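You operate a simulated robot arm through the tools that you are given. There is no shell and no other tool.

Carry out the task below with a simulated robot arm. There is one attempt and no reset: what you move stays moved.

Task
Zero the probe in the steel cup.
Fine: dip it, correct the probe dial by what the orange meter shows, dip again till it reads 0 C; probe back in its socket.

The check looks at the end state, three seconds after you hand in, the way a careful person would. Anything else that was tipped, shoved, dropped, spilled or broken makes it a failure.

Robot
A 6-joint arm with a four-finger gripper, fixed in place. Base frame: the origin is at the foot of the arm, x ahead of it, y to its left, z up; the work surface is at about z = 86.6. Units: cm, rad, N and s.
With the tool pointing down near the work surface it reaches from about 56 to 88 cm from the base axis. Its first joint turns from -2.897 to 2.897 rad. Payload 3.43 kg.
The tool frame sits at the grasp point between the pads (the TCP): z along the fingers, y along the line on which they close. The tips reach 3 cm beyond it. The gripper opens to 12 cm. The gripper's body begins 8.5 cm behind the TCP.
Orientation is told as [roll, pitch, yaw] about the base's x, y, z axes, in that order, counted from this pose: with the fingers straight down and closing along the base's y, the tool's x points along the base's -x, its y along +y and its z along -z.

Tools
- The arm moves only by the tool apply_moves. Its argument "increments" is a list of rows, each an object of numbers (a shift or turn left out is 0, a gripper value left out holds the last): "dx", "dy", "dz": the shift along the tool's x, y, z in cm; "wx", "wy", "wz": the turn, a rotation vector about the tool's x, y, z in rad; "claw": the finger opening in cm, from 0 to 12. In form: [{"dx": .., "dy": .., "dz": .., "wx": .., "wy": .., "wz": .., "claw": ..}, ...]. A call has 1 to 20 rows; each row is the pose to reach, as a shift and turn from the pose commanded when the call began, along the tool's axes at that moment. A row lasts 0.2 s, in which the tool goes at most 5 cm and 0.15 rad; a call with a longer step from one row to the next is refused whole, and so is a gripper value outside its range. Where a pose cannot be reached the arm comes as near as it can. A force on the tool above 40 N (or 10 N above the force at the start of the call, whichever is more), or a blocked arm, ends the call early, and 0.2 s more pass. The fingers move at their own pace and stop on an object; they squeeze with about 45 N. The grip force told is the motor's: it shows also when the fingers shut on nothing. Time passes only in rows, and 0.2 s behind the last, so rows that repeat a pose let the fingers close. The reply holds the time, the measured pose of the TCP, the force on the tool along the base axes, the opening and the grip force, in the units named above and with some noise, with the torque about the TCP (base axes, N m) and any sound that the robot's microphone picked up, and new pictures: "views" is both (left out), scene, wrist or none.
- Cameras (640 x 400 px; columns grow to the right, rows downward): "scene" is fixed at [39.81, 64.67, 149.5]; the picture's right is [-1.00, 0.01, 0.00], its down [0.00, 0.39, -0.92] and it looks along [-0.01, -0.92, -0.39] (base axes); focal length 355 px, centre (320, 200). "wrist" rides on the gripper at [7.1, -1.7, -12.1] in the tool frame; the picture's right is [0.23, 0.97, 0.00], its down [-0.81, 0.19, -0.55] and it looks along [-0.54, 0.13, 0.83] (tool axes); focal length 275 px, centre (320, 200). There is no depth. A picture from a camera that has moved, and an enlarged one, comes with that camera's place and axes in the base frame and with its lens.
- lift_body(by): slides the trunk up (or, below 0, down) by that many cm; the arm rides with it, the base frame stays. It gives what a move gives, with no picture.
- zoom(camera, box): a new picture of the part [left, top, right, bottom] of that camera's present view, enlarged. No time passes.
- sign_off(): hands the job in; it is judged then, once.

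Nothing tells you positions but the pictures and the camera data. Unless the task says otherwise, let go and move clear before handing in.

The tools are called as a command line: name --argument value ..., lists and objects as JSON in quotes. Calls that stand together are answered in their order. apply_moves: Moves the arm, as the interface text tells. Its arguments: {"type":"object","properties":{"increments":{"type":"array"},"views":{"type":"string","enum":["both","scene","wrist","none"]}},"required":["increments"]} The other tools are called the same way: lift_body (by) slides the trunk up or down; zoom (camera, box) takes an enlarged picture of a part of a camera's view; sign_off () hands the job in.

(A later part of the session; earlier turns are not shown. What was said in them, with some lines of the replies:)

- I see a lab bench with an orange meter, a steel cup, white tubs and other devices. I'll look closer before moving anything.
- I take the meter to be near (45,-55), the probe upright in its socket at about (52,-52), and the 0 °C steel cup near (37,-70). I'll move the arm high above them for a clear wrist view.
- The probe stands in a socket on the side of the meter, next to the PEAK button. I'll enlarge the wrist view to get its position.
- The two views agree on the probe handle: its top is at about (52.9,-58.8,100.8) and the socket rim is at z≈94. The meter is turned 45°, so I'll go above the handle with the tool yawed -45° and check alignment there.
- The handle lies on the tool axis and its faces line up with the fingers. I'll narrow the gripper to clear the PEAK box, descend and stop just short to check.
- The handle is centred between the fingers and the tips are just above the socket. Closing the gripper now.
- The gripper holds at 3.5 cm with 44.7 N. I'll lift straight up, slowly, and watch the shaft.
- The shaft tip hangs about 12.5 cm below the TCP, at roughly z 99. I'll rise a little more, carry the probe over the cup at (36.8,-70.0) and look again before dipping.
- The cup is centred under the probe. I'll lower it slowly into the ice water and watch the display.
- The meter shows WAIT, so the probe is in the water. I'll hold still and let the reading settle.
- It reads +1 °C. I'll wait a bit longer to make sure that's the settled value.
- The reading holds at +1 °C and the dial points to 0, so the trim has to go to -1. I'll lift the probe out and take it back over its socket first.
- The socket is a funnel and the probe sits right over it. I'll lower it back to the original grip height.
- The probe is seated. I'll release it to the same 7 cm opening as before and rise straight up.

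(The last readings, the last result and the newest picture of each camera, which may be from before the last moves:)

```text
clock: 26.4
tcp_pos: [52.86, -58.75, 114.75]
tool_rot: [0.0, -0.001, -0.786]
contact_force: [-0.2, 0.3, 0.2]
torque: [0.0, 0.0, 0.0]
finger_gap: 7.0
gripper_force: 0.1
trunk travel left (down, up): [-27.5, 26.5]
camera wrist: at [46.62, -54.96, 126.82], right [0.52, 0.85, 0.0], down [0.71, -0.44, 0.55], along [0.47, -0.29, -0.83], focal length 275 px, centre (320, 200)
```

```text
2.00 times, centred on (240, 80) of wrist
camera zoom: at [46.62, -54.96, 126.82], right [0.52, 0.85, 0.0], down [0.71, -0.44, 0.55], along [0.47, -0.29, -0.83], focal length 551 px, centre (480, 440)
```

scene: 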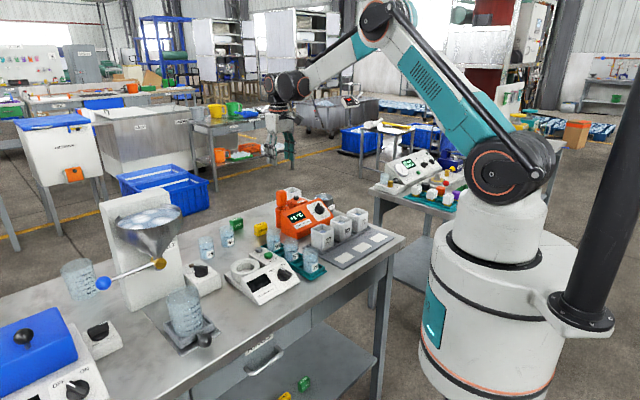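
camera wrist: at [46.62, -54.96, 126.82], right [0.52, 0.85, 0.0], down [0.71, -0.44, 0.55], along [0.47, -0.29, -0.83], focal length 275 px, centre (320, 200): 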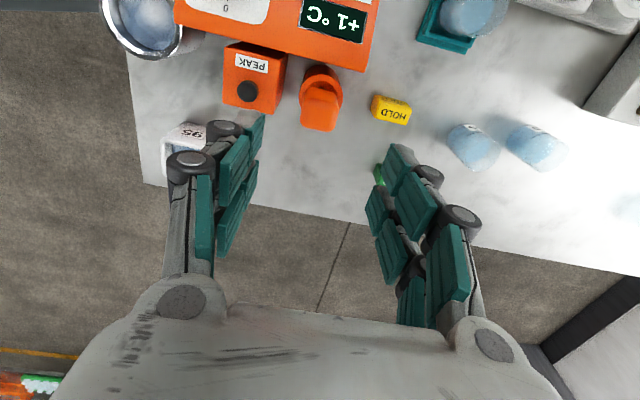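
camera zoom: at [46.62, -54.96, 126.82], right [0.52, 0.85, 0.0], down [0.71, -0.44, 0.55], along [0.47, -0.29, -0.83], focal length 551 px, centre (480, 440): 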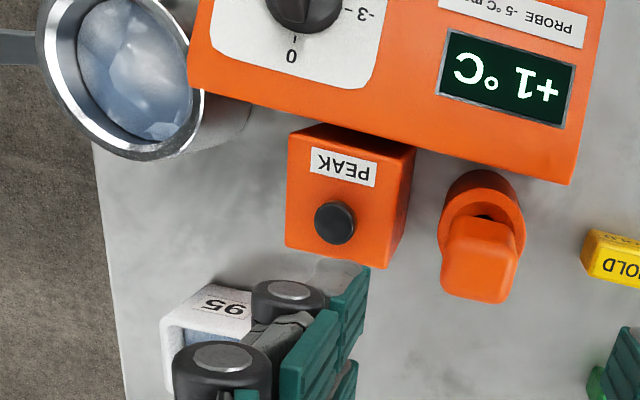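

The probe stands in its socket and the meter keeps showing +1. I take the dial centre as about (39.3,-60.6,91.5) on a face tilted roughly 35° towards the arm base. I'll tilt the tool to match and stop 12 cm off the face to check the alignment.

apply_moves --increments '[{"dx": 3, "dy": -2.2, "wy": -0.12, "claw": 5}, {"dx": 6, "dy": -4.4, "wy": -0.24}, {"dx": 9, "dy": -6.6, "dz": 1.5, "wy": -0.36}, {"dx": 12, "dy": -8.8, "dz": 4, "wy": -0.48}, {"dx": 15.1, "dy": -11, "dz": 6, "wy": -0.611}, {"dx": 15.1, "dy": -11, "dz": 9.5, "wy": -0.611}, {"dx": 15.1, "dy": -11, "dz": 13.4, "wy": -0.611}, {"dx": 15.1, "dy": -11, "dz": 13.4, "wy": -0.611}]'

zoom --camera "wrist" --box '[220, 50, 420, 200]'

zoom --camera "scene" --box '[260, 130, 380, 250]'

```text
clock: 28.2
tcp_pos: [34.29, -55.71, 101.25]
tool_rot: [0.0, -0.609, -0.786]
contact_force: [-0.7, 0.7, 0.2]
torque: [0.0, -0.01, -0.02]
finger_gap: 5.01
gripper_force: 0.1
trunk travel left (down, up): [-27.5, 26.5]
camera wrist: at [24.04, -47.93, 107.04], right [0.55, 0.82, -0.13], down [0.38, -0.11, 0.92], along [0.74, -0.56, -0.37], focal length 275 px, centre (320, 200)
```

scene: 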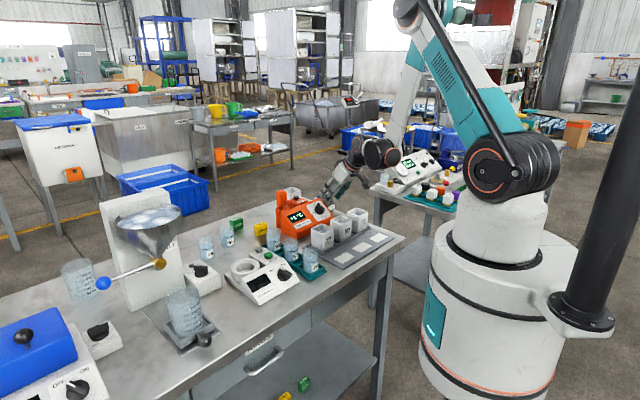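
wrist: 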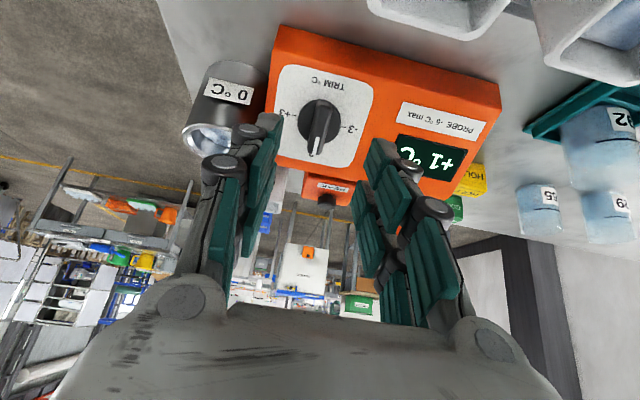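

```text
2.67 times, centred on (320, 125) of wrist
camera zoom: at [24.04, -47.93, 107.04], right [0.55, 0.82, -0.13], down [0.38, -0.11, 0.92], along [0.74, -0.56, -0.37], focal length 734 px, centre (320, 400)
```

zoom: 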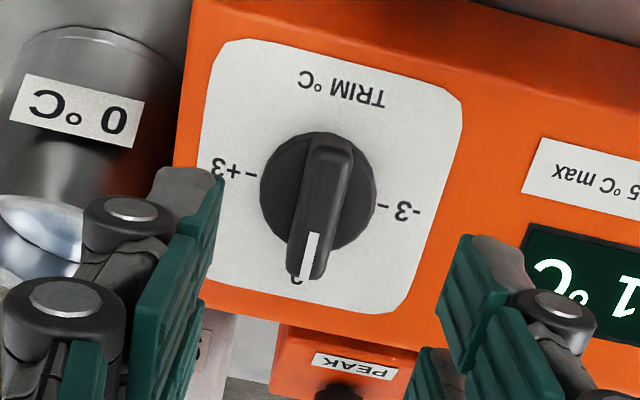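

```text
3.33 times, centred on (320, 190) of scene
camera zoom: at [39.81, 64.67, 149.5], right [-1.0, 0.01, 0.0], down [0.0, 0.39, -0.92], along [-0.01, -0.92, -0.39], focal length 1182 px, centre (320, 233)
```

zoom: 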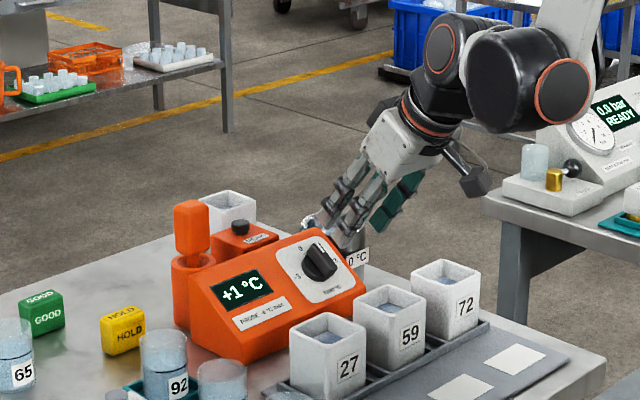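

The tool axis lands within about 0.3 cm of the dial, with the bar between the fingers. I'll apply that small shift, go closer and check again.

apply_moves --increments '[{"dx": -0.3, "dz": 2}, {"dx": -0.3, "dz": 4}, {"dx": -0.3, "dz": 5.5}, {"dx": -0.3, "dz": 5.5}]'

zoom --camera "wrist" --box '[220, 50, 420, 200]'

zoom --camera "scene" --box '[285, 170, 365, 230]'

```text
clock: 29.2
tcp_pos: [36.65, -58.22, 96.95]
tool_rot: [-0.001, -0.612, -0.783]
contact_force: [0.6, 0.1, 0.6]
torque: [-0.01, 0.02, -0.04]
finger_gap: 4.97
gripper_force: 0.1
trunk travel left (down, up): [-27.5, 26.5]
camera wrist: at [26.49, -50.4, 102.74], right [0.55, 0.82, -0.13], down [0.38, -0.11, 0.92], along [0.74, -0.56, -0.37], focal length 275 px, centre (320, 200)
```

scene: 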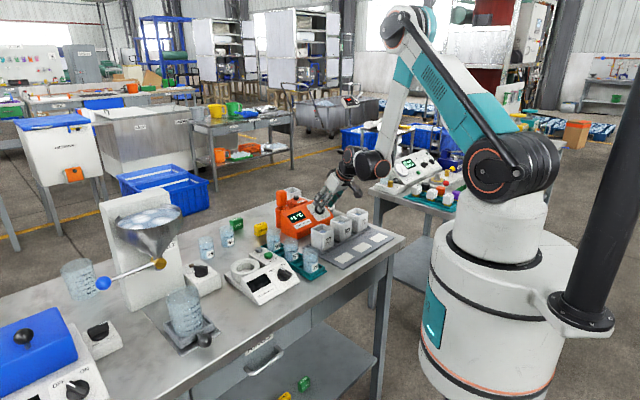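
wrist: 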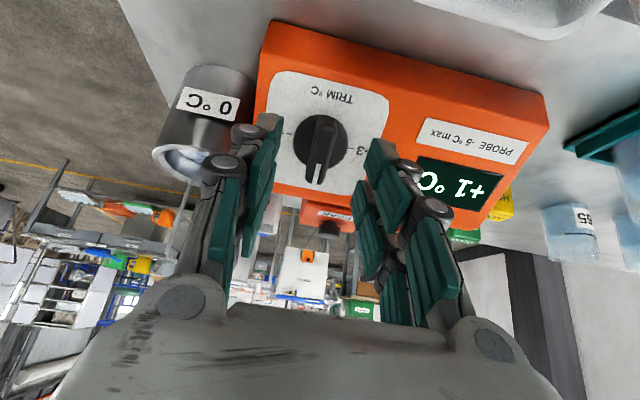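

```text
2.67 times, centred on (320, 125) of wrist
camera zoom: at [26.49, -50.4, 102.74], right [0.55, 0.82, -0.13], down [0.38, -0.11, 0.92], along [0.74, -0.56, -0.37], focal length 734 px, centre (320, 400)
```

zoom: 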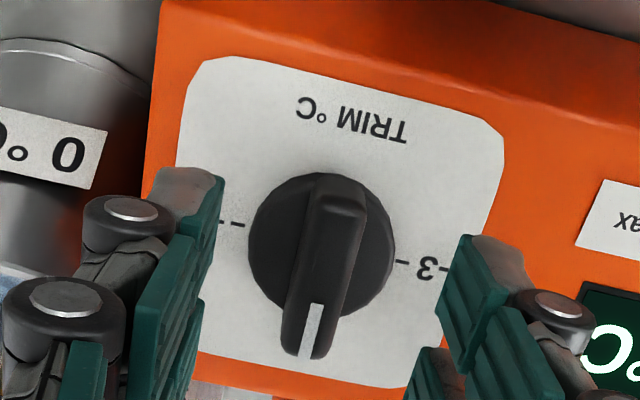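

```text
6.67 times, centred on (325, 200) of scene
camera zoom: at [39.81, 64.67, 149.5], right [-1.0, 0.01, 0.0], down [0.0, 0.39, -0.92], along [-0.01, -0.92, -0.39], focal length 2365 px, centre (287, 200)
```

zoom: 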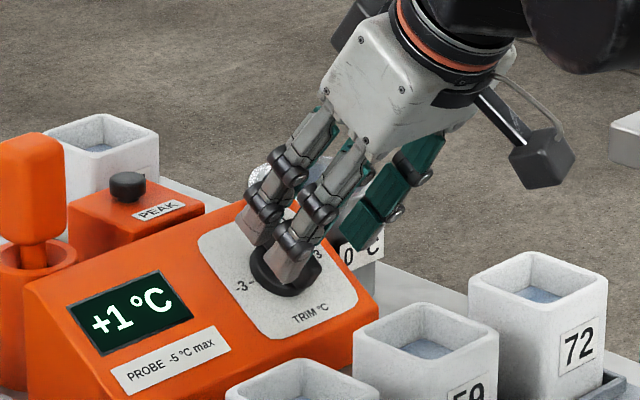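

The dial is centred under the tool axis. I'll ease down so the tips straddle the bar just above the disc.

apply_moves --increments '[{"dz": 0.8}, {"dz": 1.5}, {"dz": 2.2}, {"dz": 2.2}]'

zoom --camera "wrist" --box '[220, 80, 420, 230]'

zoom --camera "scene" --box '[295, 180, 345, 225]'

```text
clock: 30.2
tcp_pos: [37.57, -59.1, 95.27]
tool_rot: [0.0, -0.611, -0.784]
contact_force: [-0.4, 0.7, -0.2]
torque: [-0.01, -0.03, -0.02]
finger_gap: 5.02
gripper_force: 0.1
trunk travel left (down, up): [-27.5, 26.5]
camera wrist: at [27.33, -51.33, 101.03], right [0.55, 0.82, -0.13], down [0.38, -0.11, 0.92], along [0.74, -0.56, -0.37], focal length 275 px, centre (320, 200)
```

scene: 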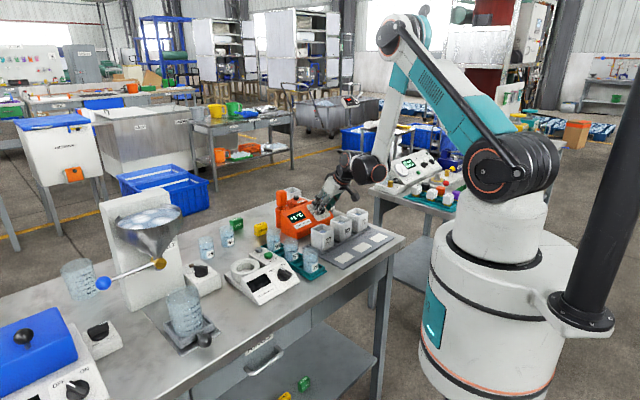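
wrist: 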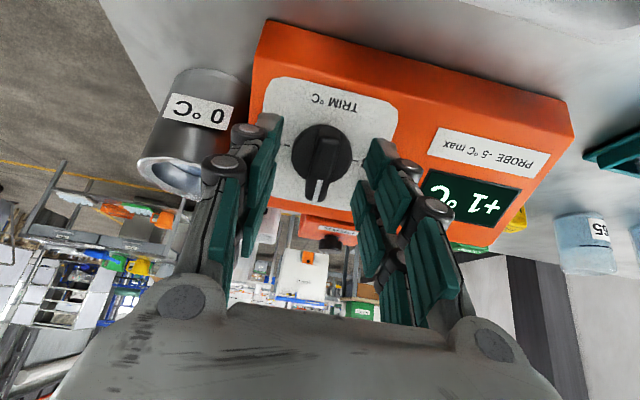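

```text
2.67 times, centred on (320, 155) of wrist
camera zoom: at [27.33, -51.33, 101.03], right [0.55, 0.82, -0.13], down [0.38, -0.11, 0.92], along [0.74, -0.56, -0.37], focal length 734 px, centre (320, 320)
```

zoom: 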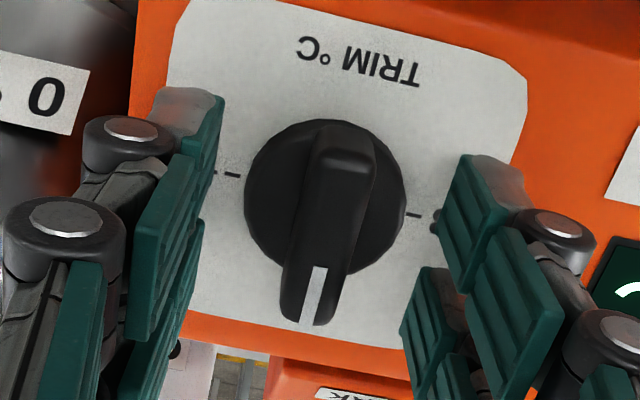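

```text
8.89 times, centred on (320, 202) of scene
camera zoom: at [39.81, 64.67, 149.5], right [-1.0, 0.01, 0.0], down [0.0, 0.39, -0.92], along [-0.01, -0.92, -0.39], focal length 3153 px, centre (320, 178)
```

zoom: 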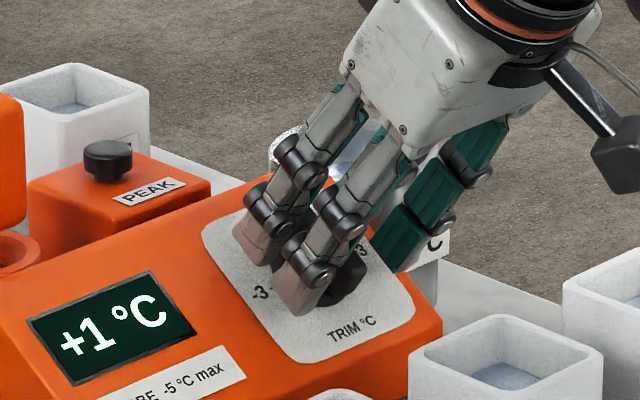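

The tips are about 1.3 cm above the face and the bar top is around 1.7 cm. I'll go slightly deeper for a better hold, then close on the bar.

apply_moves --increments '[{"dy": 0.07, "dz": 0.4}, {"dy": 0.07, "dz": 0.4}, {"dy": 0.07, "dz": 0.4, "claw": 3}, {"dy": 0.07, "dz": 0.4, "claw": 0.5}, {"dy": 0.07, "dz": 0.4, "claw": 0.5}, {"dy": 0.07, "dz": 0.4, "claw": 0.5}]'

zoom --camera "wrist" --box '[220, 80, 420, 230]'

zoom --camera "scene" --box '[295, 180, 345, 225]'

```text
clock: 31.6
tcp_pos: [37.76, -59.26, 94.85]
tool_rot: [0.0, -0.611, -0.785]
contact_force: [2.1, 3.1, -1.3]
torque: [-0.03, -0.09, 0.03]
finger_gap: 1.29
gripper_force: 45.1
trunk travel left (down, up): [-27.5, 26.5]
camera wrist: at [27.56, -51.45, 100.67], right [0.55, 0.82, -0.13], down [0.38, -0.11, 0.92], along [0.74, -0.56, -0.37], focal length 275 px, centre (320, 200)
```

scene: 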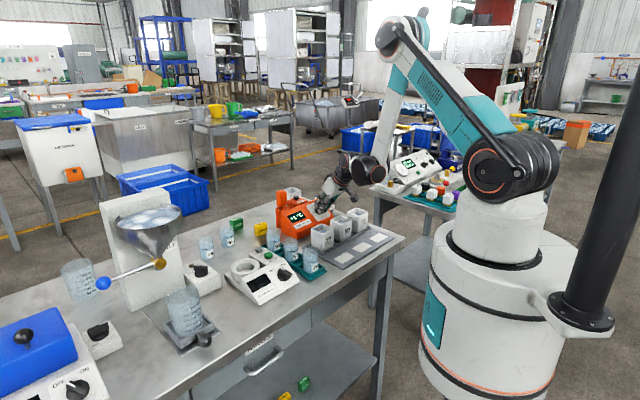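
wrist: 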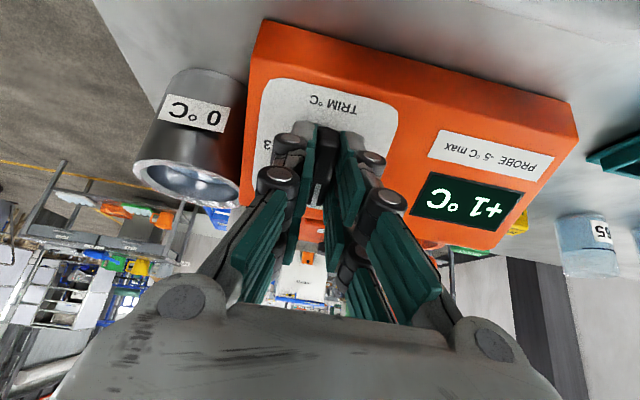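

```text
2.67 times, centred on (320, 155) of wrist
camera zoom: at [27.56, -51.45, 100.67], right [0.55, 0.82, -0.13], down [0.38, -0.11, 0.92], along [0.74, -0.56, -0.37], focal length 734 px, centre (320, 320)
```

zoom: 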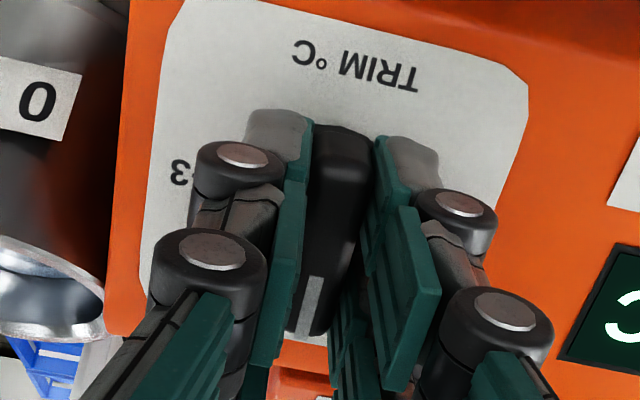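

```text
8.89 times, centred on (320, 202) of scene
camera zoom: at [39.81, 64.67, 149.5], right [-1.0, 0.01, 0.0], down [0.0, 0.39, -0.92], along [-0.01, -0.92, -0.39], focal length 3153 px, centre (320, 178)
```

zoom: 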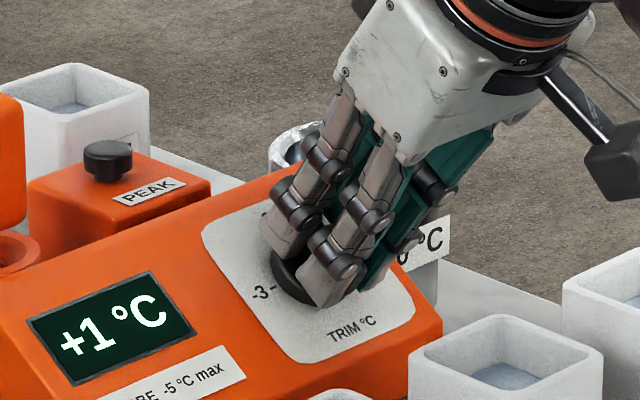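

The bar is gripped with a 1.29 cm gap. Turning 30° toward -3, which is -0.524 rad about the tool z axis, should set the trim to -1.

apply_moves --increments '[{"wz": -0.1}, {"wz": -0.2}, {"wz": -0.3}, {"wz": -0.4}, {"wz": -0.48}, {"wz": -0.524}, {"wz": -0.524}]'

zoom --camera "scene" --box '[295, 180, 345, 225]'

zoom --camera "wrist" --box '[220, 80, 420, 230]'

```text
clock: 33.2
tcp_pos: [37.9, -59.26, 94.87]
tool_rot: [-0.336, -0.518, -0.169]
contact_force: [-2.0, 2.3, -16.3]
torque: [-0.25, -1.0, 0.33]
finger_gap: 1.28
gripper_force: 45.0
trunk travel left (down, up): [-27.5, 26.5]
camera wrist: at [26.29, -54.81, 101.71], right [0.12, 0.91, -0.39], down [0.53, 0.28, 0.8], along [0.84, -0.3, -0.45], focal length 275 px, centre (320, 200)
```

scene: 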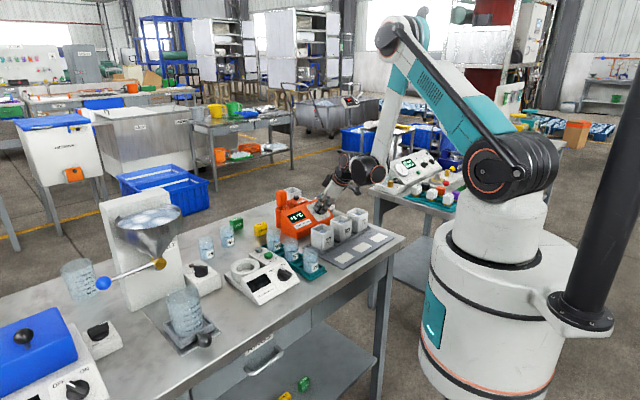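
wrist: 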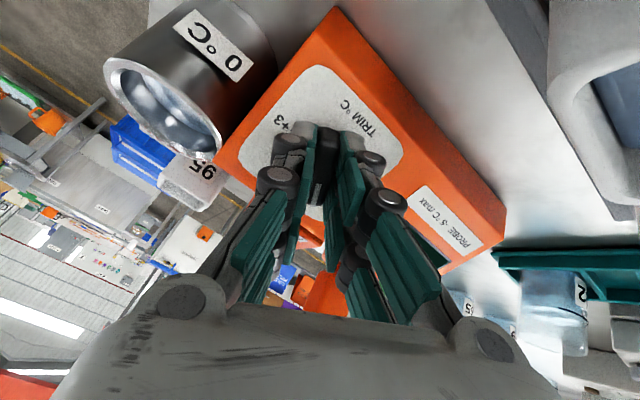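

```text
8.89 times, centred on (320, 202) of scene
camera zoom: at [39.81, 64.67, 149.5], right [-1.0, 0.01, 0.0], down [0.0, 0.39, -0.92], along [-0.01, -0.92, -0.39], focal length 3153 px, centre (320, 178)
```

zoom: 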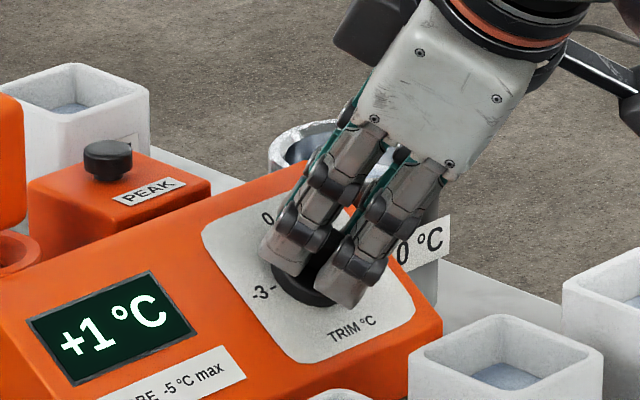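

```text
2.67 times, centred on (320, 155) of wrist
camera zoom: at [26.29, -54.81, 101.71], right [0.12, 0.91, -0.39], down [0.53, 0.28, 0.8], along [0.84, -0.3, -0.45], focal length 734 px, centre (320, 320)
```

zoom: 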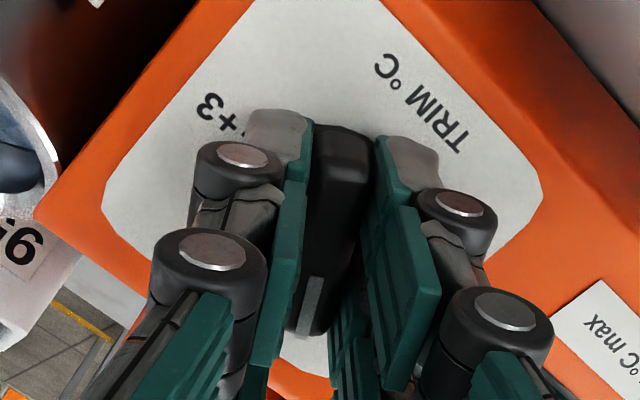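

The bar turned with the gripper. I'll open, back straight off along the tool axis and check where the pointer sits.

apply_moves --increments '[{"claw": 3}, {"claw": 5}, {"claw": 5}, {"dz": -1.5}, {"dz": -4}, {"dz": -8}, {"dz": -8}]'

zoom --camera "wrist" --box '[220, 40, 420, 190]'

zoom --camera "scene" --box '[290, 180, 350, 225]'

```text
clock: 34.8
tcp_pos: [34.6, -56.06, 101.44]
tool_rot: [-0.338, -0.52, -0.171]
contact_force: [0.6, -0.3, -0.1]
torque: [0.0, 0.04, -0.03]
finger_gap: 5.03
gripper_force: 0.1
trunk travel left (down, up): [-27.5, 26.5]
camera wrist: at [23.05, -51.54, 108.17], right [0.12, 0.91, -0.39], down [0.53, 0.28, 0.8], along [0.84, -0.3, -0.45], focal length 275 px, centre (320, 200)
```

scene: 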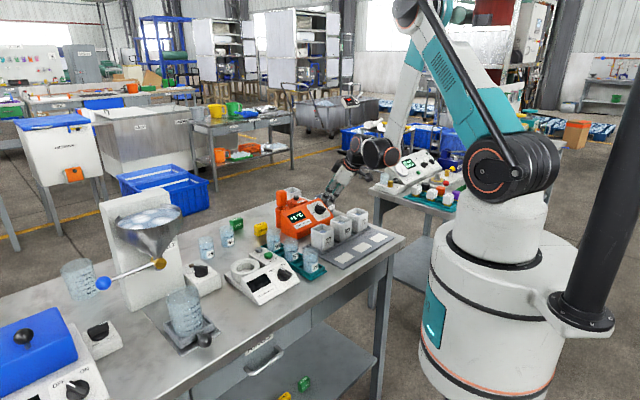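
wrist: 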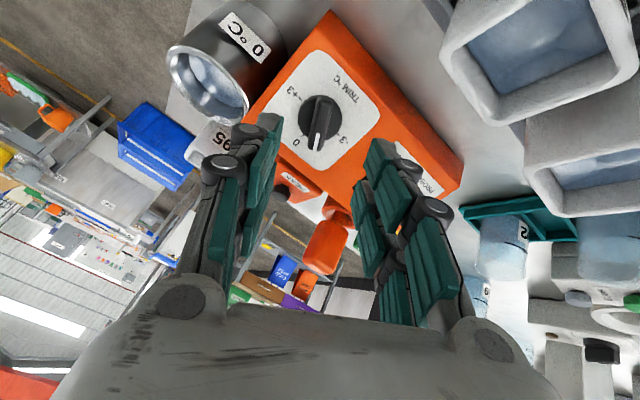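

```text
2.67 times, centred on (320, 115) of wrist
camera zoom: at [23.05, -51.54, 108.17], right [0.12, 0.91, -0.39], down [0.53, 0.28, 0.8], along [0.84, -0.3, -0.45], focal length 734 px, centre (320, 427)
```

zoom: 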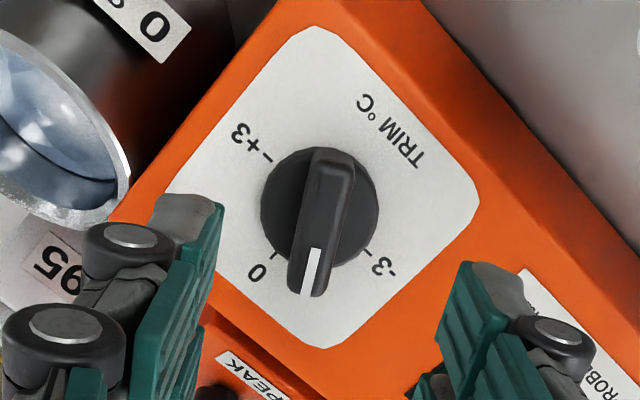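

```text
8.89 times, centred on (320, 202) of scene
camera zoom: at [39.81, 64.67, 149.5], right [-1.0, 0.01, 0.0], down [0.0, 0.39, -0.92], along [-0.01, -0.92, -0.39], focal length 3153 px, centre (320, 178)
```

zoom: 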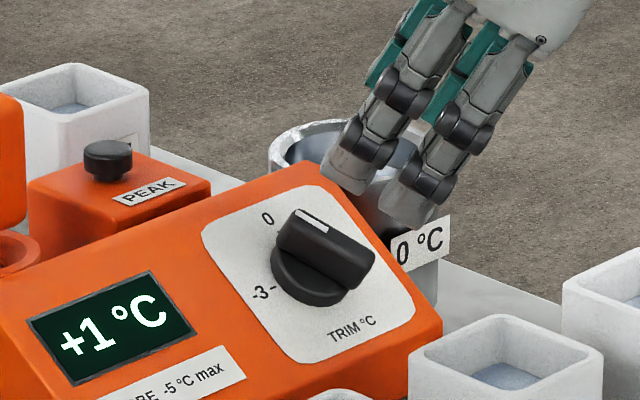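

The pointer now sits one third of the way from 0 to -3, which is -1. I'll undo the wrist turn and tilt and go back above the probe.

apply_moves --increments '[{"wz": 0.13}, {"wz": 0.26}, {"wz": 0.39}, {"wz": 0.524}, {"wz": 0.524}]' --views "none"

apply_moves --increments '[{"dx": -2.5, "dz": -3.6, "claw": 7}, {"dx": -5, "dz": -7.2}, {"dx": -7.6, "dz": -10.9}, {"dx": -10, "dy": 2.2, "dz": -9.2, "wy": 0.12}, {"dx": -12.5, "dy": 4.4, "dz": -7.5, "wy": 0.24}, {"dx": -14.9, "dy": 6.6, "dz": -5.8, "wy": 0.36}, {"dx": -17.4, "dy": 8.8, "dz": -4.1, "wy": 0.48}, {"dx": -19.8, "dy": 11, "dz": -2.35, "wy": 0.611}, {"dx": -19.8, "dy": 11, "dz": -2.35, "wy": 0.611}]'

zoom --camera "wrist" --box '[280, 50, 360, 150]'

zoom --camera "scene" --box '[270, 185, 350, 240]'

```text
clock: 36.0
tcp_pos: [34.64, -56.07, 101.38]
tool_rot: [0.002, -0.611, -0.784]
contact_force: [-0.1, -0.3, 1.3]
torque: [0.03, -0.01, 0.0]
finger_gap: 5.03
gripper_force: 0.1
trunk travel left (down, up): [-27.5, 26.5]
```

```text
clock: 38.0
tcp_pos: [52.83, -58.61, 114.88]
tool_rot: [0.001, 0.003, -0.784]
contact_force: [0.4, -0.6, -0.2]
torque: [0.02, 0.02, 0.01]
finger_gap: 6.99
gripper_force: 0.2
trunk travel left (down, up): [-27.5, 26.5]
camera wrist: at [46.62, -54.82, 126.83], right [0.52, 0.85, 0.0], down [0.71, -0.44, 0.55], along [0.47, -0.29, -0.83], focal length 275 px, centre (320, 200)
```

scene: 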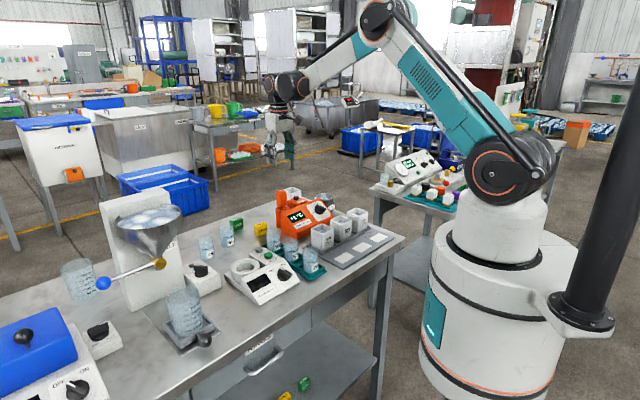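
wrist: 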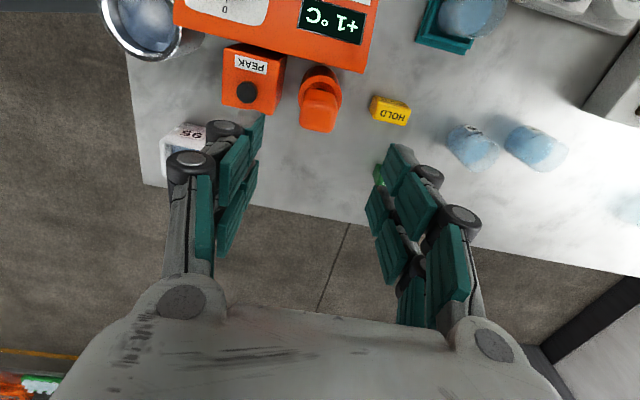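

```text
4.00 times, centred on (320, 100) of wrist
camera zoom: at [46.62, -54.82, 126.83], right [0.52, 0.85, 0.0], down [0.71, -0.44, 0.55], along [0.47, -0.29, -0.83], focal length 1101 px, centre (320, 600)
```

zoom: 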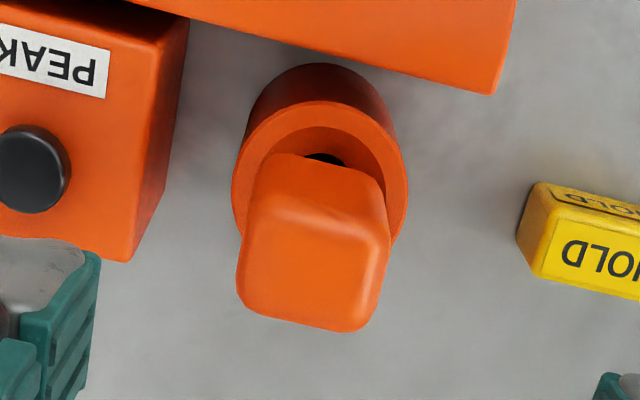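

```text
7.27 times, centred on (310, 212) of scene
camera zoom: at [39.81, 64.67, 149.5], right [-1.0, 0.01, 0.0], down [0.0, 0.39, -0.92], along [-0.01, -0.92, -0.39], focal length 2580 px, centre (393, 109)
```

zoom: 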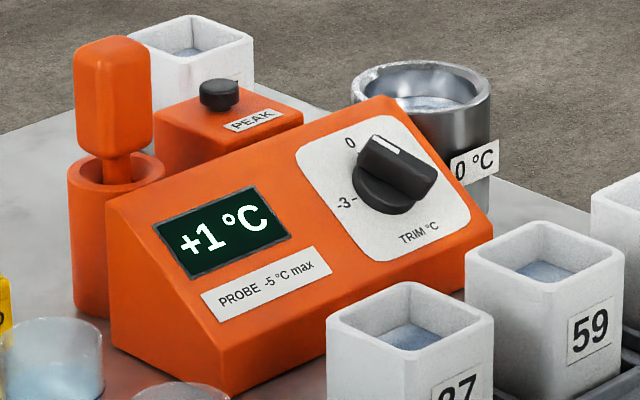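

The probe is still upright and I'm above it in the same pose as before. I'll descend, grip and lift again.

apply_moves --increments '[{"dz": 4}, {"dz": 8}, {"dz": 11}, {"dz": 13.5}, {"dz": 15.2}, {"dz": 16.1}, {"dz": 16.1}, {"dz": 16.1, "claw": 2}, {"dz": 16.1, "claw": 2}, {"dz": 16.1, "claw": 2}, {"dz": 16.1, "claw": 2}]'

```text
clock: 40.4
tcp_pos: [52.97, -58.64, 98.7]
tool_rot: [0.0, 0.0, -0.786]
contact_force: [0.1, 0.7, 2.0]
torque: [0.01, -0.03, 0.01]
finger_gap: 3.52
gripper_force: 45.0
trunk travel left (down, up): [-27.5, 26.5]
camera wrist: at [46.61, -54.8, 110.72], right [0.52, 0.85, 0.0], down [0.71, -0.44, 0.55], along [0.47, -0.29, -0.83], focal length 275 px, centre (320, 200)
```

scene: 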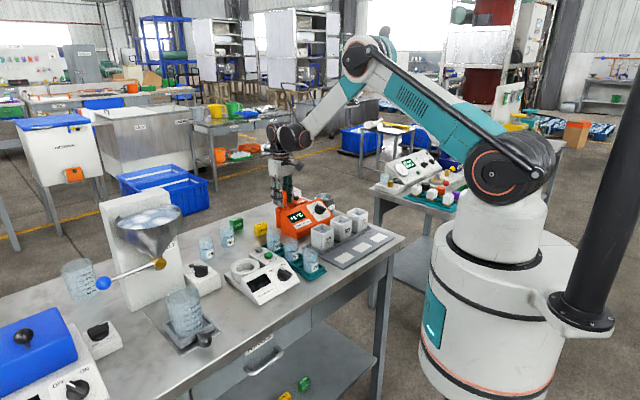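
wrist: 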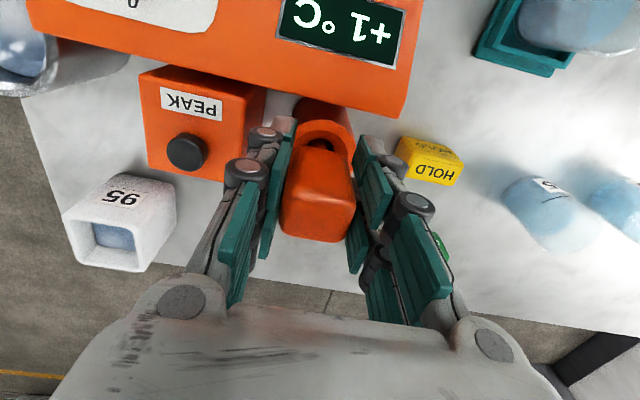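

The probe is gripped again with the same 3.5 cm gap. I'll lift it and carry it over the cup along the same path.

apply_moves --increments '[{"dz": -1}, {"dz": -2.5}, {"dz": -4.5}, {"dz": -7}, {"dz": -10}, {"dz": -13}, {"dz": -16}, {"dz": -16}, {"dx": 0.7, "dy": -3.9, "dz": -16}, {"dx": 1.4, "dy": -7.8, "dz": -16}, {"dx": 2.1, "dy": -11.7, "dz": -16}, {"dx": 2.8, "dy": -15.5, "dz": -16}, {"dx": 3.3, "dy": -18.3, "dz": -16}, {"dx": 3.3, "dy": -19.3, "dz": -16}, {"dx": 3.3, "dy": -19.3, "dz": -16}]'

zoom --camera "wrist" --box '[220, 0, 420, 200]'

```text
clock: 43.6
tcp_pos: [36.91, -70.14, 114.55]
tool_rot: [-0.001, 0.001, -0.786]
contact_force: [0.1, 0.5, -0.9]
torque: [0.04, 0.0, -0.01]
finger_gap: 3.52
gripper_force: 45.2
trunk travel left (down, up): [-27.5, 26.5]
camera wrist: at [30.73, -66.23, 126.59], right [0.52, 0.85, 0.0], down [0.71, -0.44, 0.55], along [0.47, -0.29, -0.83], focal length 275 px, centre (320, 200)
```

scene: 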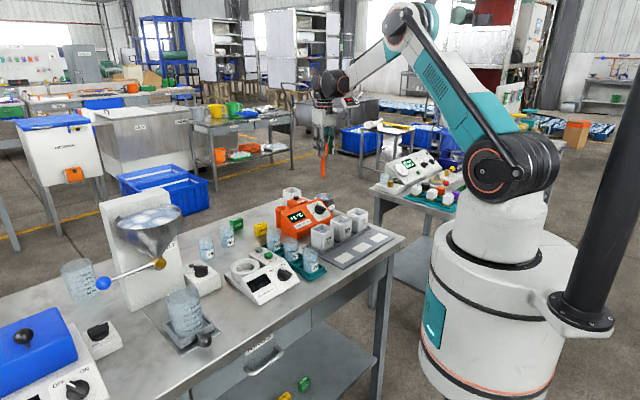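
wrist: 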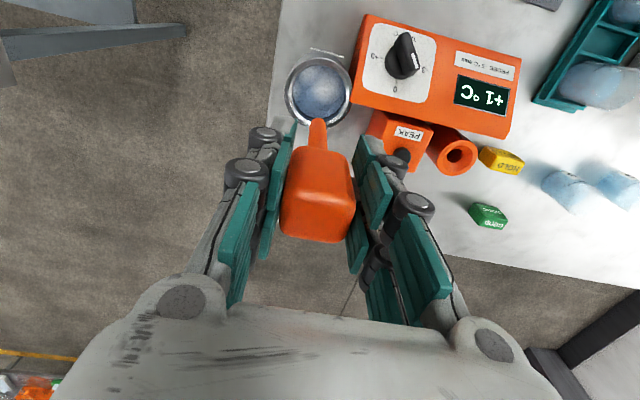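

```text
2.00 times, centred on (320, 100) of wrist
camera zoom: at [30.73, -66.23, 126.59], right [0.52, 0.85, 0.0], down [0.71, -0.44, 0.55], along [0.47, -0.29, -0.83], focal length 551 px, centre (320, 400)
```

zoom: 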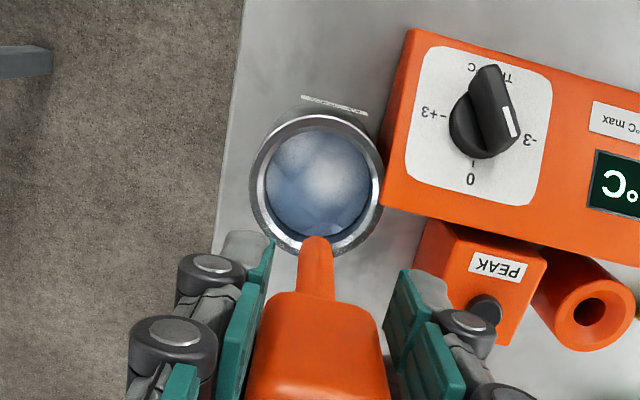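

The cup is centred under the probe as before. I'll dip and hold until the reading settles.

apply_moves --increments '[{"dz": 2}, {"dz": 4}, {"dz": 6}, {"dz": 8}, {"dz": 9.5}, {"dz": 10.5}, {"dz": 11.5}, {"dz": 12.2}, {"dz": 12.2}, {"dz": 12.2}, {"dz": 12.2}, {"dz": 12.2}, {"dz": 12.2}, {"dz": 12.2}, {"dz": 12.2}, {"dz": 12.2}, {"dz": 12.2}, {"dz": 12.2}, {"dz": 12.2}, {"dz": 12.2}]' --views "none"

apply_moves --increments '[{}, {}, {}, {}, {}, {}, {}, {}, {}, {}, {}, {}, {}, {}, {}]' --views "none"

zoom --camera "scene" --box '[280, 185, 350, 240]'

```text
clock: 47.8
tcp_pos: [36.94, -70.09, 102.41]
tool_rot: [0.001, 0.001, -0.787]
contact_force: [0.0, -0.8, -0.3]
torque: [-0.02, -0.01, 0.01]
finger_gap: 3.52
gripper_force: 44.6
trunk travel left (down, up): [-27.5, 26.5]
```

```text
clock: 51.0
tcp_pos: [36.89, -70.01, 102.49]
tool_rot: [0.0, 0.0, -0.786]
contact_force: [-1.0, -0.5, -1.4]
torque: [0.02, -0.02, 0.04]
finger_gap: 3.52
gripper_force: 45.0
trunk travel left (down, up): [-27.5, 26.5]
```

```text
7.27 times, centred on (315, 212) of scene
camera zoom: at [39.81, 64.67, 149.5], right [-1.0, 0.01, 0.0], down [0.0, 0.39, -0.92], along [-0.01, -0.92, -0.39], focal length 2580 px, centre (356, 109)
```

zoom: 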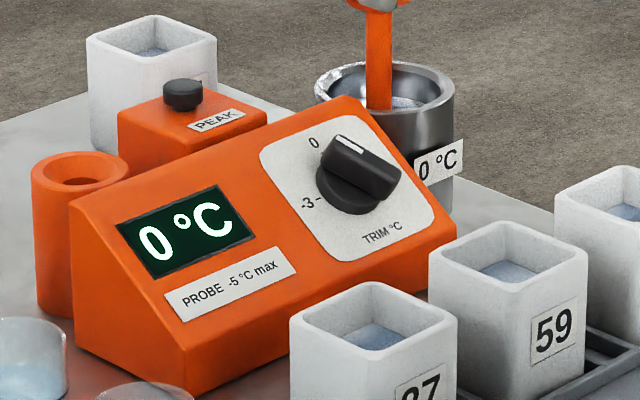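

The meter now reads 0 °C after settling. I'll take the probe back over its socket.

apply_moves --increments '[{"dz": -2}, {"dz": -5}, {"dz": -8.5}, {"dz": -12.2}, {"dz": -12.2}, {"dz": -12.2}, {"dx": -0.7, "dy": 3.9, "dz": -12.2}, {"dx": -1.4, "dy": 7.8, "dz": -12.2}, {"dx": -2.1, "dy": 11.7, "dz": -12.2}, {"dx": -2.8, "dy": 15.5, "dz": -12.2}, {"dx": -3.3, "dy": 18.3, "dz": -12.2}, {"dx": -3.3, "dy": 19.3, "dz": -12.2}, {"dx": -3.3, "dy": 19.3, "dz": -12.2}, {"dx": -3.3, "dy": 19.3, "dz": -9.2}, {"dx": -3.3, "dy": 19.3, "dz": -9.2}]'

zoom --camera "wrist" --box '[260, 50, 400, 180]'

```text
clock: 54.2
tcp_pos: [52.78, -58.72, 111.6]
tool_rot: [0.0, 0.0, -0.785]
contact_force: [0.4, 0.9, -0.9]
torque: [0.01, 0.02, 0.0]
finger_gap: 3.52
gripper_force: 44.9
trunk travel left (down, up): [-27.5, 26.5]
camera wrist: at [46.48, -54.87, 123.57], right [0.52, 0.85, 0.0], down [0.71, -0.44, 0.55], along [0.47, -0.29, -0.83], focal length 275 px, centre (320, 200)
```

scene: 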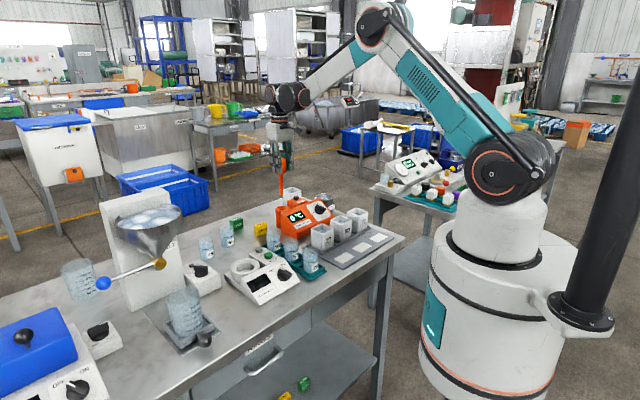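
wrist: 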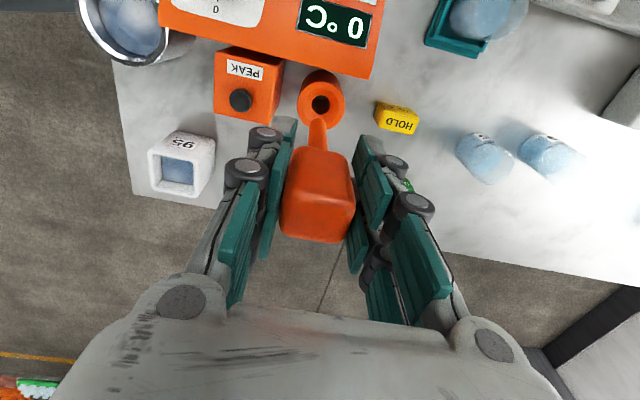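

```text
3.08 times, centred on (330, 115) of wrist
camera zoom: at [46.48, -54.87, 123.57], right [0.52, 0.85, 0.0], down [0.71, -0.44, 0.55], along [0.47, -0.29, -0.83], focal length 847 px, centre (289, 462)
```

zoom: 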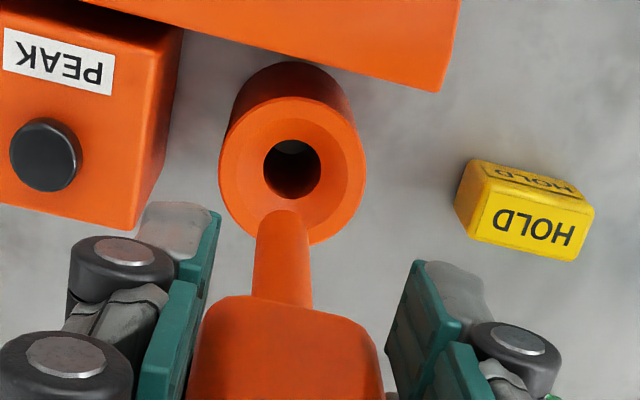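

The hole sits about 0.2 cm off compared with last time. I'll correct that shift, then lower slowly.

apply_moves --increments '[{"dx": -0.1, "dy": 0.18}, {"dx": -0.1, "dy": 0.18, "dz": 2}, {"dx": -0.1, "dy": 0.18, "dz": 4}, {"dx": -0.1, "dy": 0.18, "dz": 6}, {"dx": -0.1, "dy": 0.18, "dz": 8}, {"dx": -0.1, "dy": 0.18, "dz": 9.5}, {"dx": -0.1, "dy": 0.18, "dz": 11}, {"dx": -0.1, "dy": 0.18, "dz": 12}, {"dx": -0.1, "dy": 0.18, "dz": 12.6}, {"dx": -0.1, "dy": 0.18, "dz": 12.9}, {"dx": -0.1, "dy": 0.18, "dz": 12.9}]'

zoom --camera "scene" --box '[260, 170, 350, 240]'

```text
clock: 56.6
tcp_pos: [53.01, -58.59, 98.8]
tool_rot: [-0.001, 0.001, -0.785]
contact_force: [0.6, 0.1, -0.5]
torque: [-0.02, -0.03, -0.04]
finger_gap: 3.5
gripper_force: 45.0
trunk travel left (down, up): [-27.5, 26.5]
camera wrist: at [46.7, -54.73, 110.75], right [0.52, 0.85, 0.0], down [0.71, -0.44, 0.55], along [0.47, -0.29, -0.83], focal length 275 px, centre (320, 200)
```

scene: 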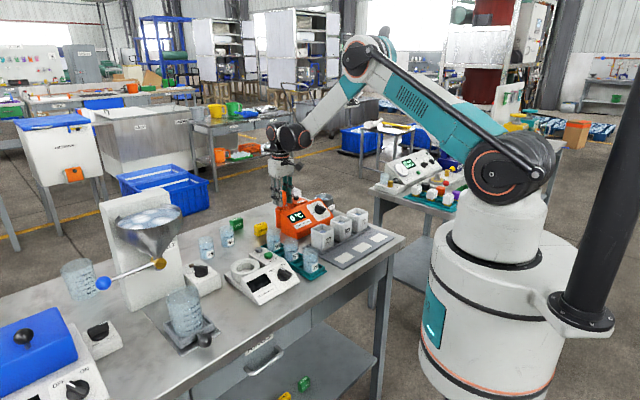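
wrist: 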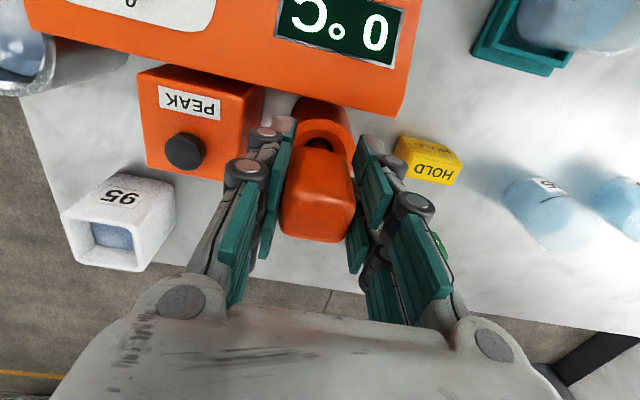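

```text
5.71 times, centred on (305, 205) of scene
camera zoom: at [39.81, 64.67, 149.5], right [-1.0, 0.01, 0.0], down [0.0, 0.39, -0.92], along [-0.01, -0.92, -0.39], focal length 2027 px, centre (406, 171)
```

zoom: 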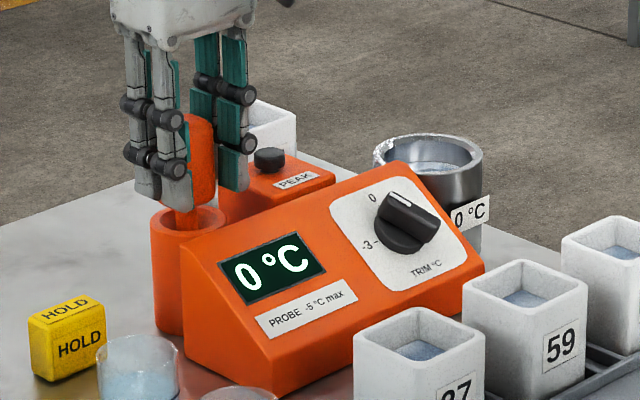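

The probe is seated and the display still shows 0 °C. I'll release it and rise clear.

apply_moves --increments '[{"claw": 5}, {"claw": 7}, {"claw": 7}, {"dz": -2}, {"dz": -5}, {"dz": -9}, {"dz": -13}, {"dz": -17}, {"dz": -17}, {"dz": -17}]'

zoom --camera "scene" --box '[200, 180, 400, 300]'

zoom --camera "scene" --box '[265, 180, 345, 240]'

zoom --camera "wrist" --box '[80, 0, 400, 200]'

```text
clock: 58.8
tcp_pos: [53.34, -58.66, 115.67]
tool_rot: [0.001, -0.001, -0.786]
contact_force: [-0.1, 1.0, -0.3]
torque: [-0.05, 0.0, 0.03]
finger_gap: 7.01
gripper_force: 0.0
trunk travel left (down, up): [-27.5, 26.5]
camera wrist: at [47.06, -54.84, 127.76], right [0.52, 0.85, 0.0], down [0.71, -0.44, 0.55], along [0.47, -0.29, -0.83], focal length 275 px, centre (320, 200)
```

scene: 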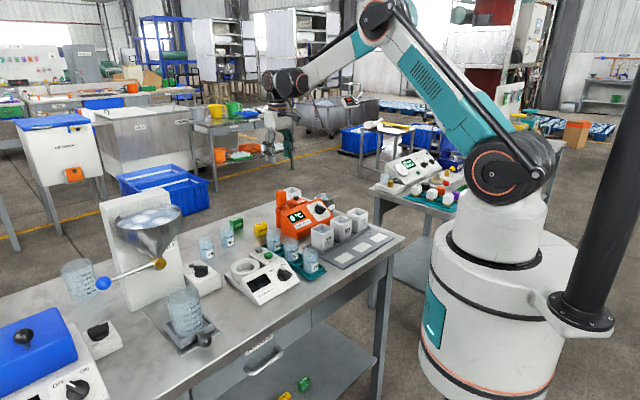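
wrist: 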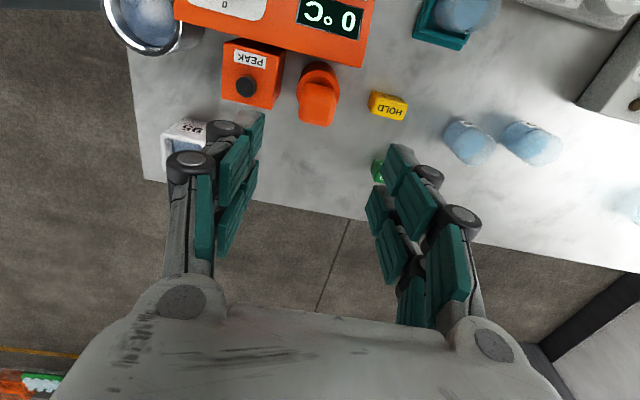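

```text
3.20 times, centred on (300, 240) of scene
camera zoom: at [39.81, 64.67, 149.5], right [-1.0, 0.01, 0.0], down [0.0, 0.39, -0.92], along [-0.01, -0.92, -0.39], focal length 1135 px, centre (384, 72)
```

zoom: 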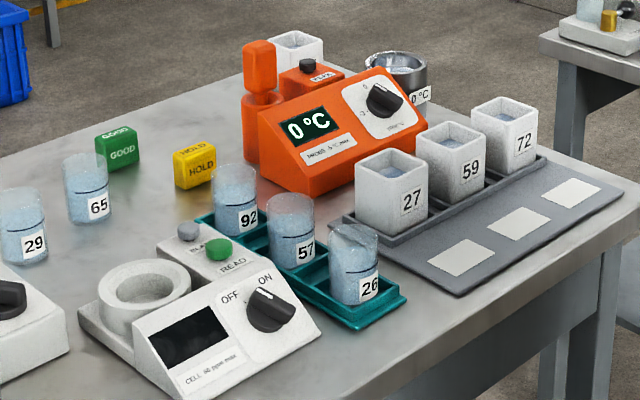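

```text
6.67 times, centred on (305, 210) of scene
camera zoom: at [39.81, 64.67, 149.5], right [-1.0, 0.01, 0.0], down [0.0, 0.39, -0.92], along [-0.01, -0.92, -0.39], focal length 2365 px, centre (420, 133)
```

zoom: 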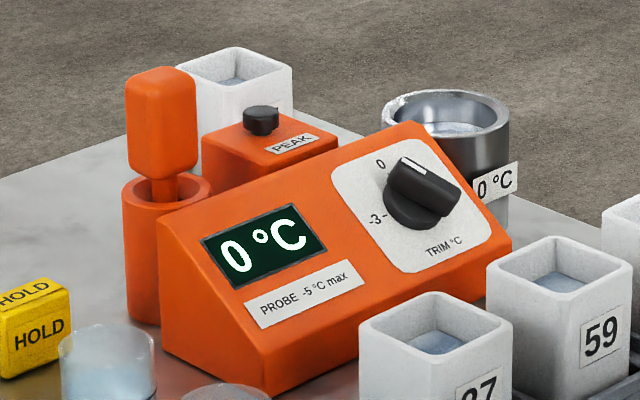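

```text
2.00 times, centred on (240, 100) of wrist
camera zoom: at [47.06, -54.84, 127.76], right [0.52, 0.85, 0.0], down [0.71, -0.44, 0.55], along [0.47, -0.29, -0.83], focal length 551 px, centre (480, 400)
```

zoom: 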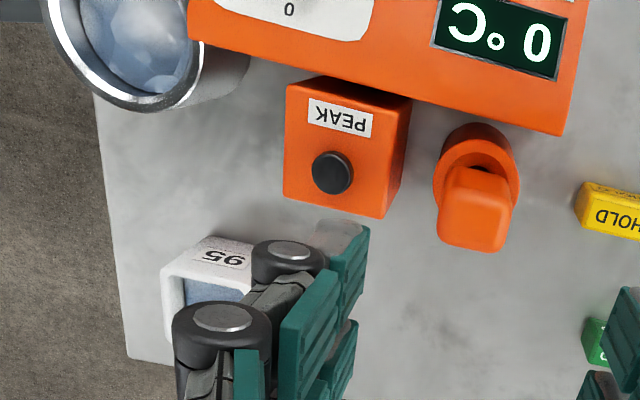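

The probe is upright in its socket, the meter reads 0 °C with the trim at -1, and nothing else has moved. The arm is clear, so I'm handing in.

sign_off

```text
The job is handed in.
```

The probe is zeroed: it reads 0 °C in the steel cup and is back upright in its socket.

- **First dip:** the meter settled at +1 °C with the trim dial at 0.
- **Correction:** I put the probe back in its socket and turned the trim dial to -1.
- **Second dip:** the meter settled at 0 °C and still shows that.

In the last pictures nothing else had been moved or spilled. I let go of the probe and moved the arm clear before handing in.
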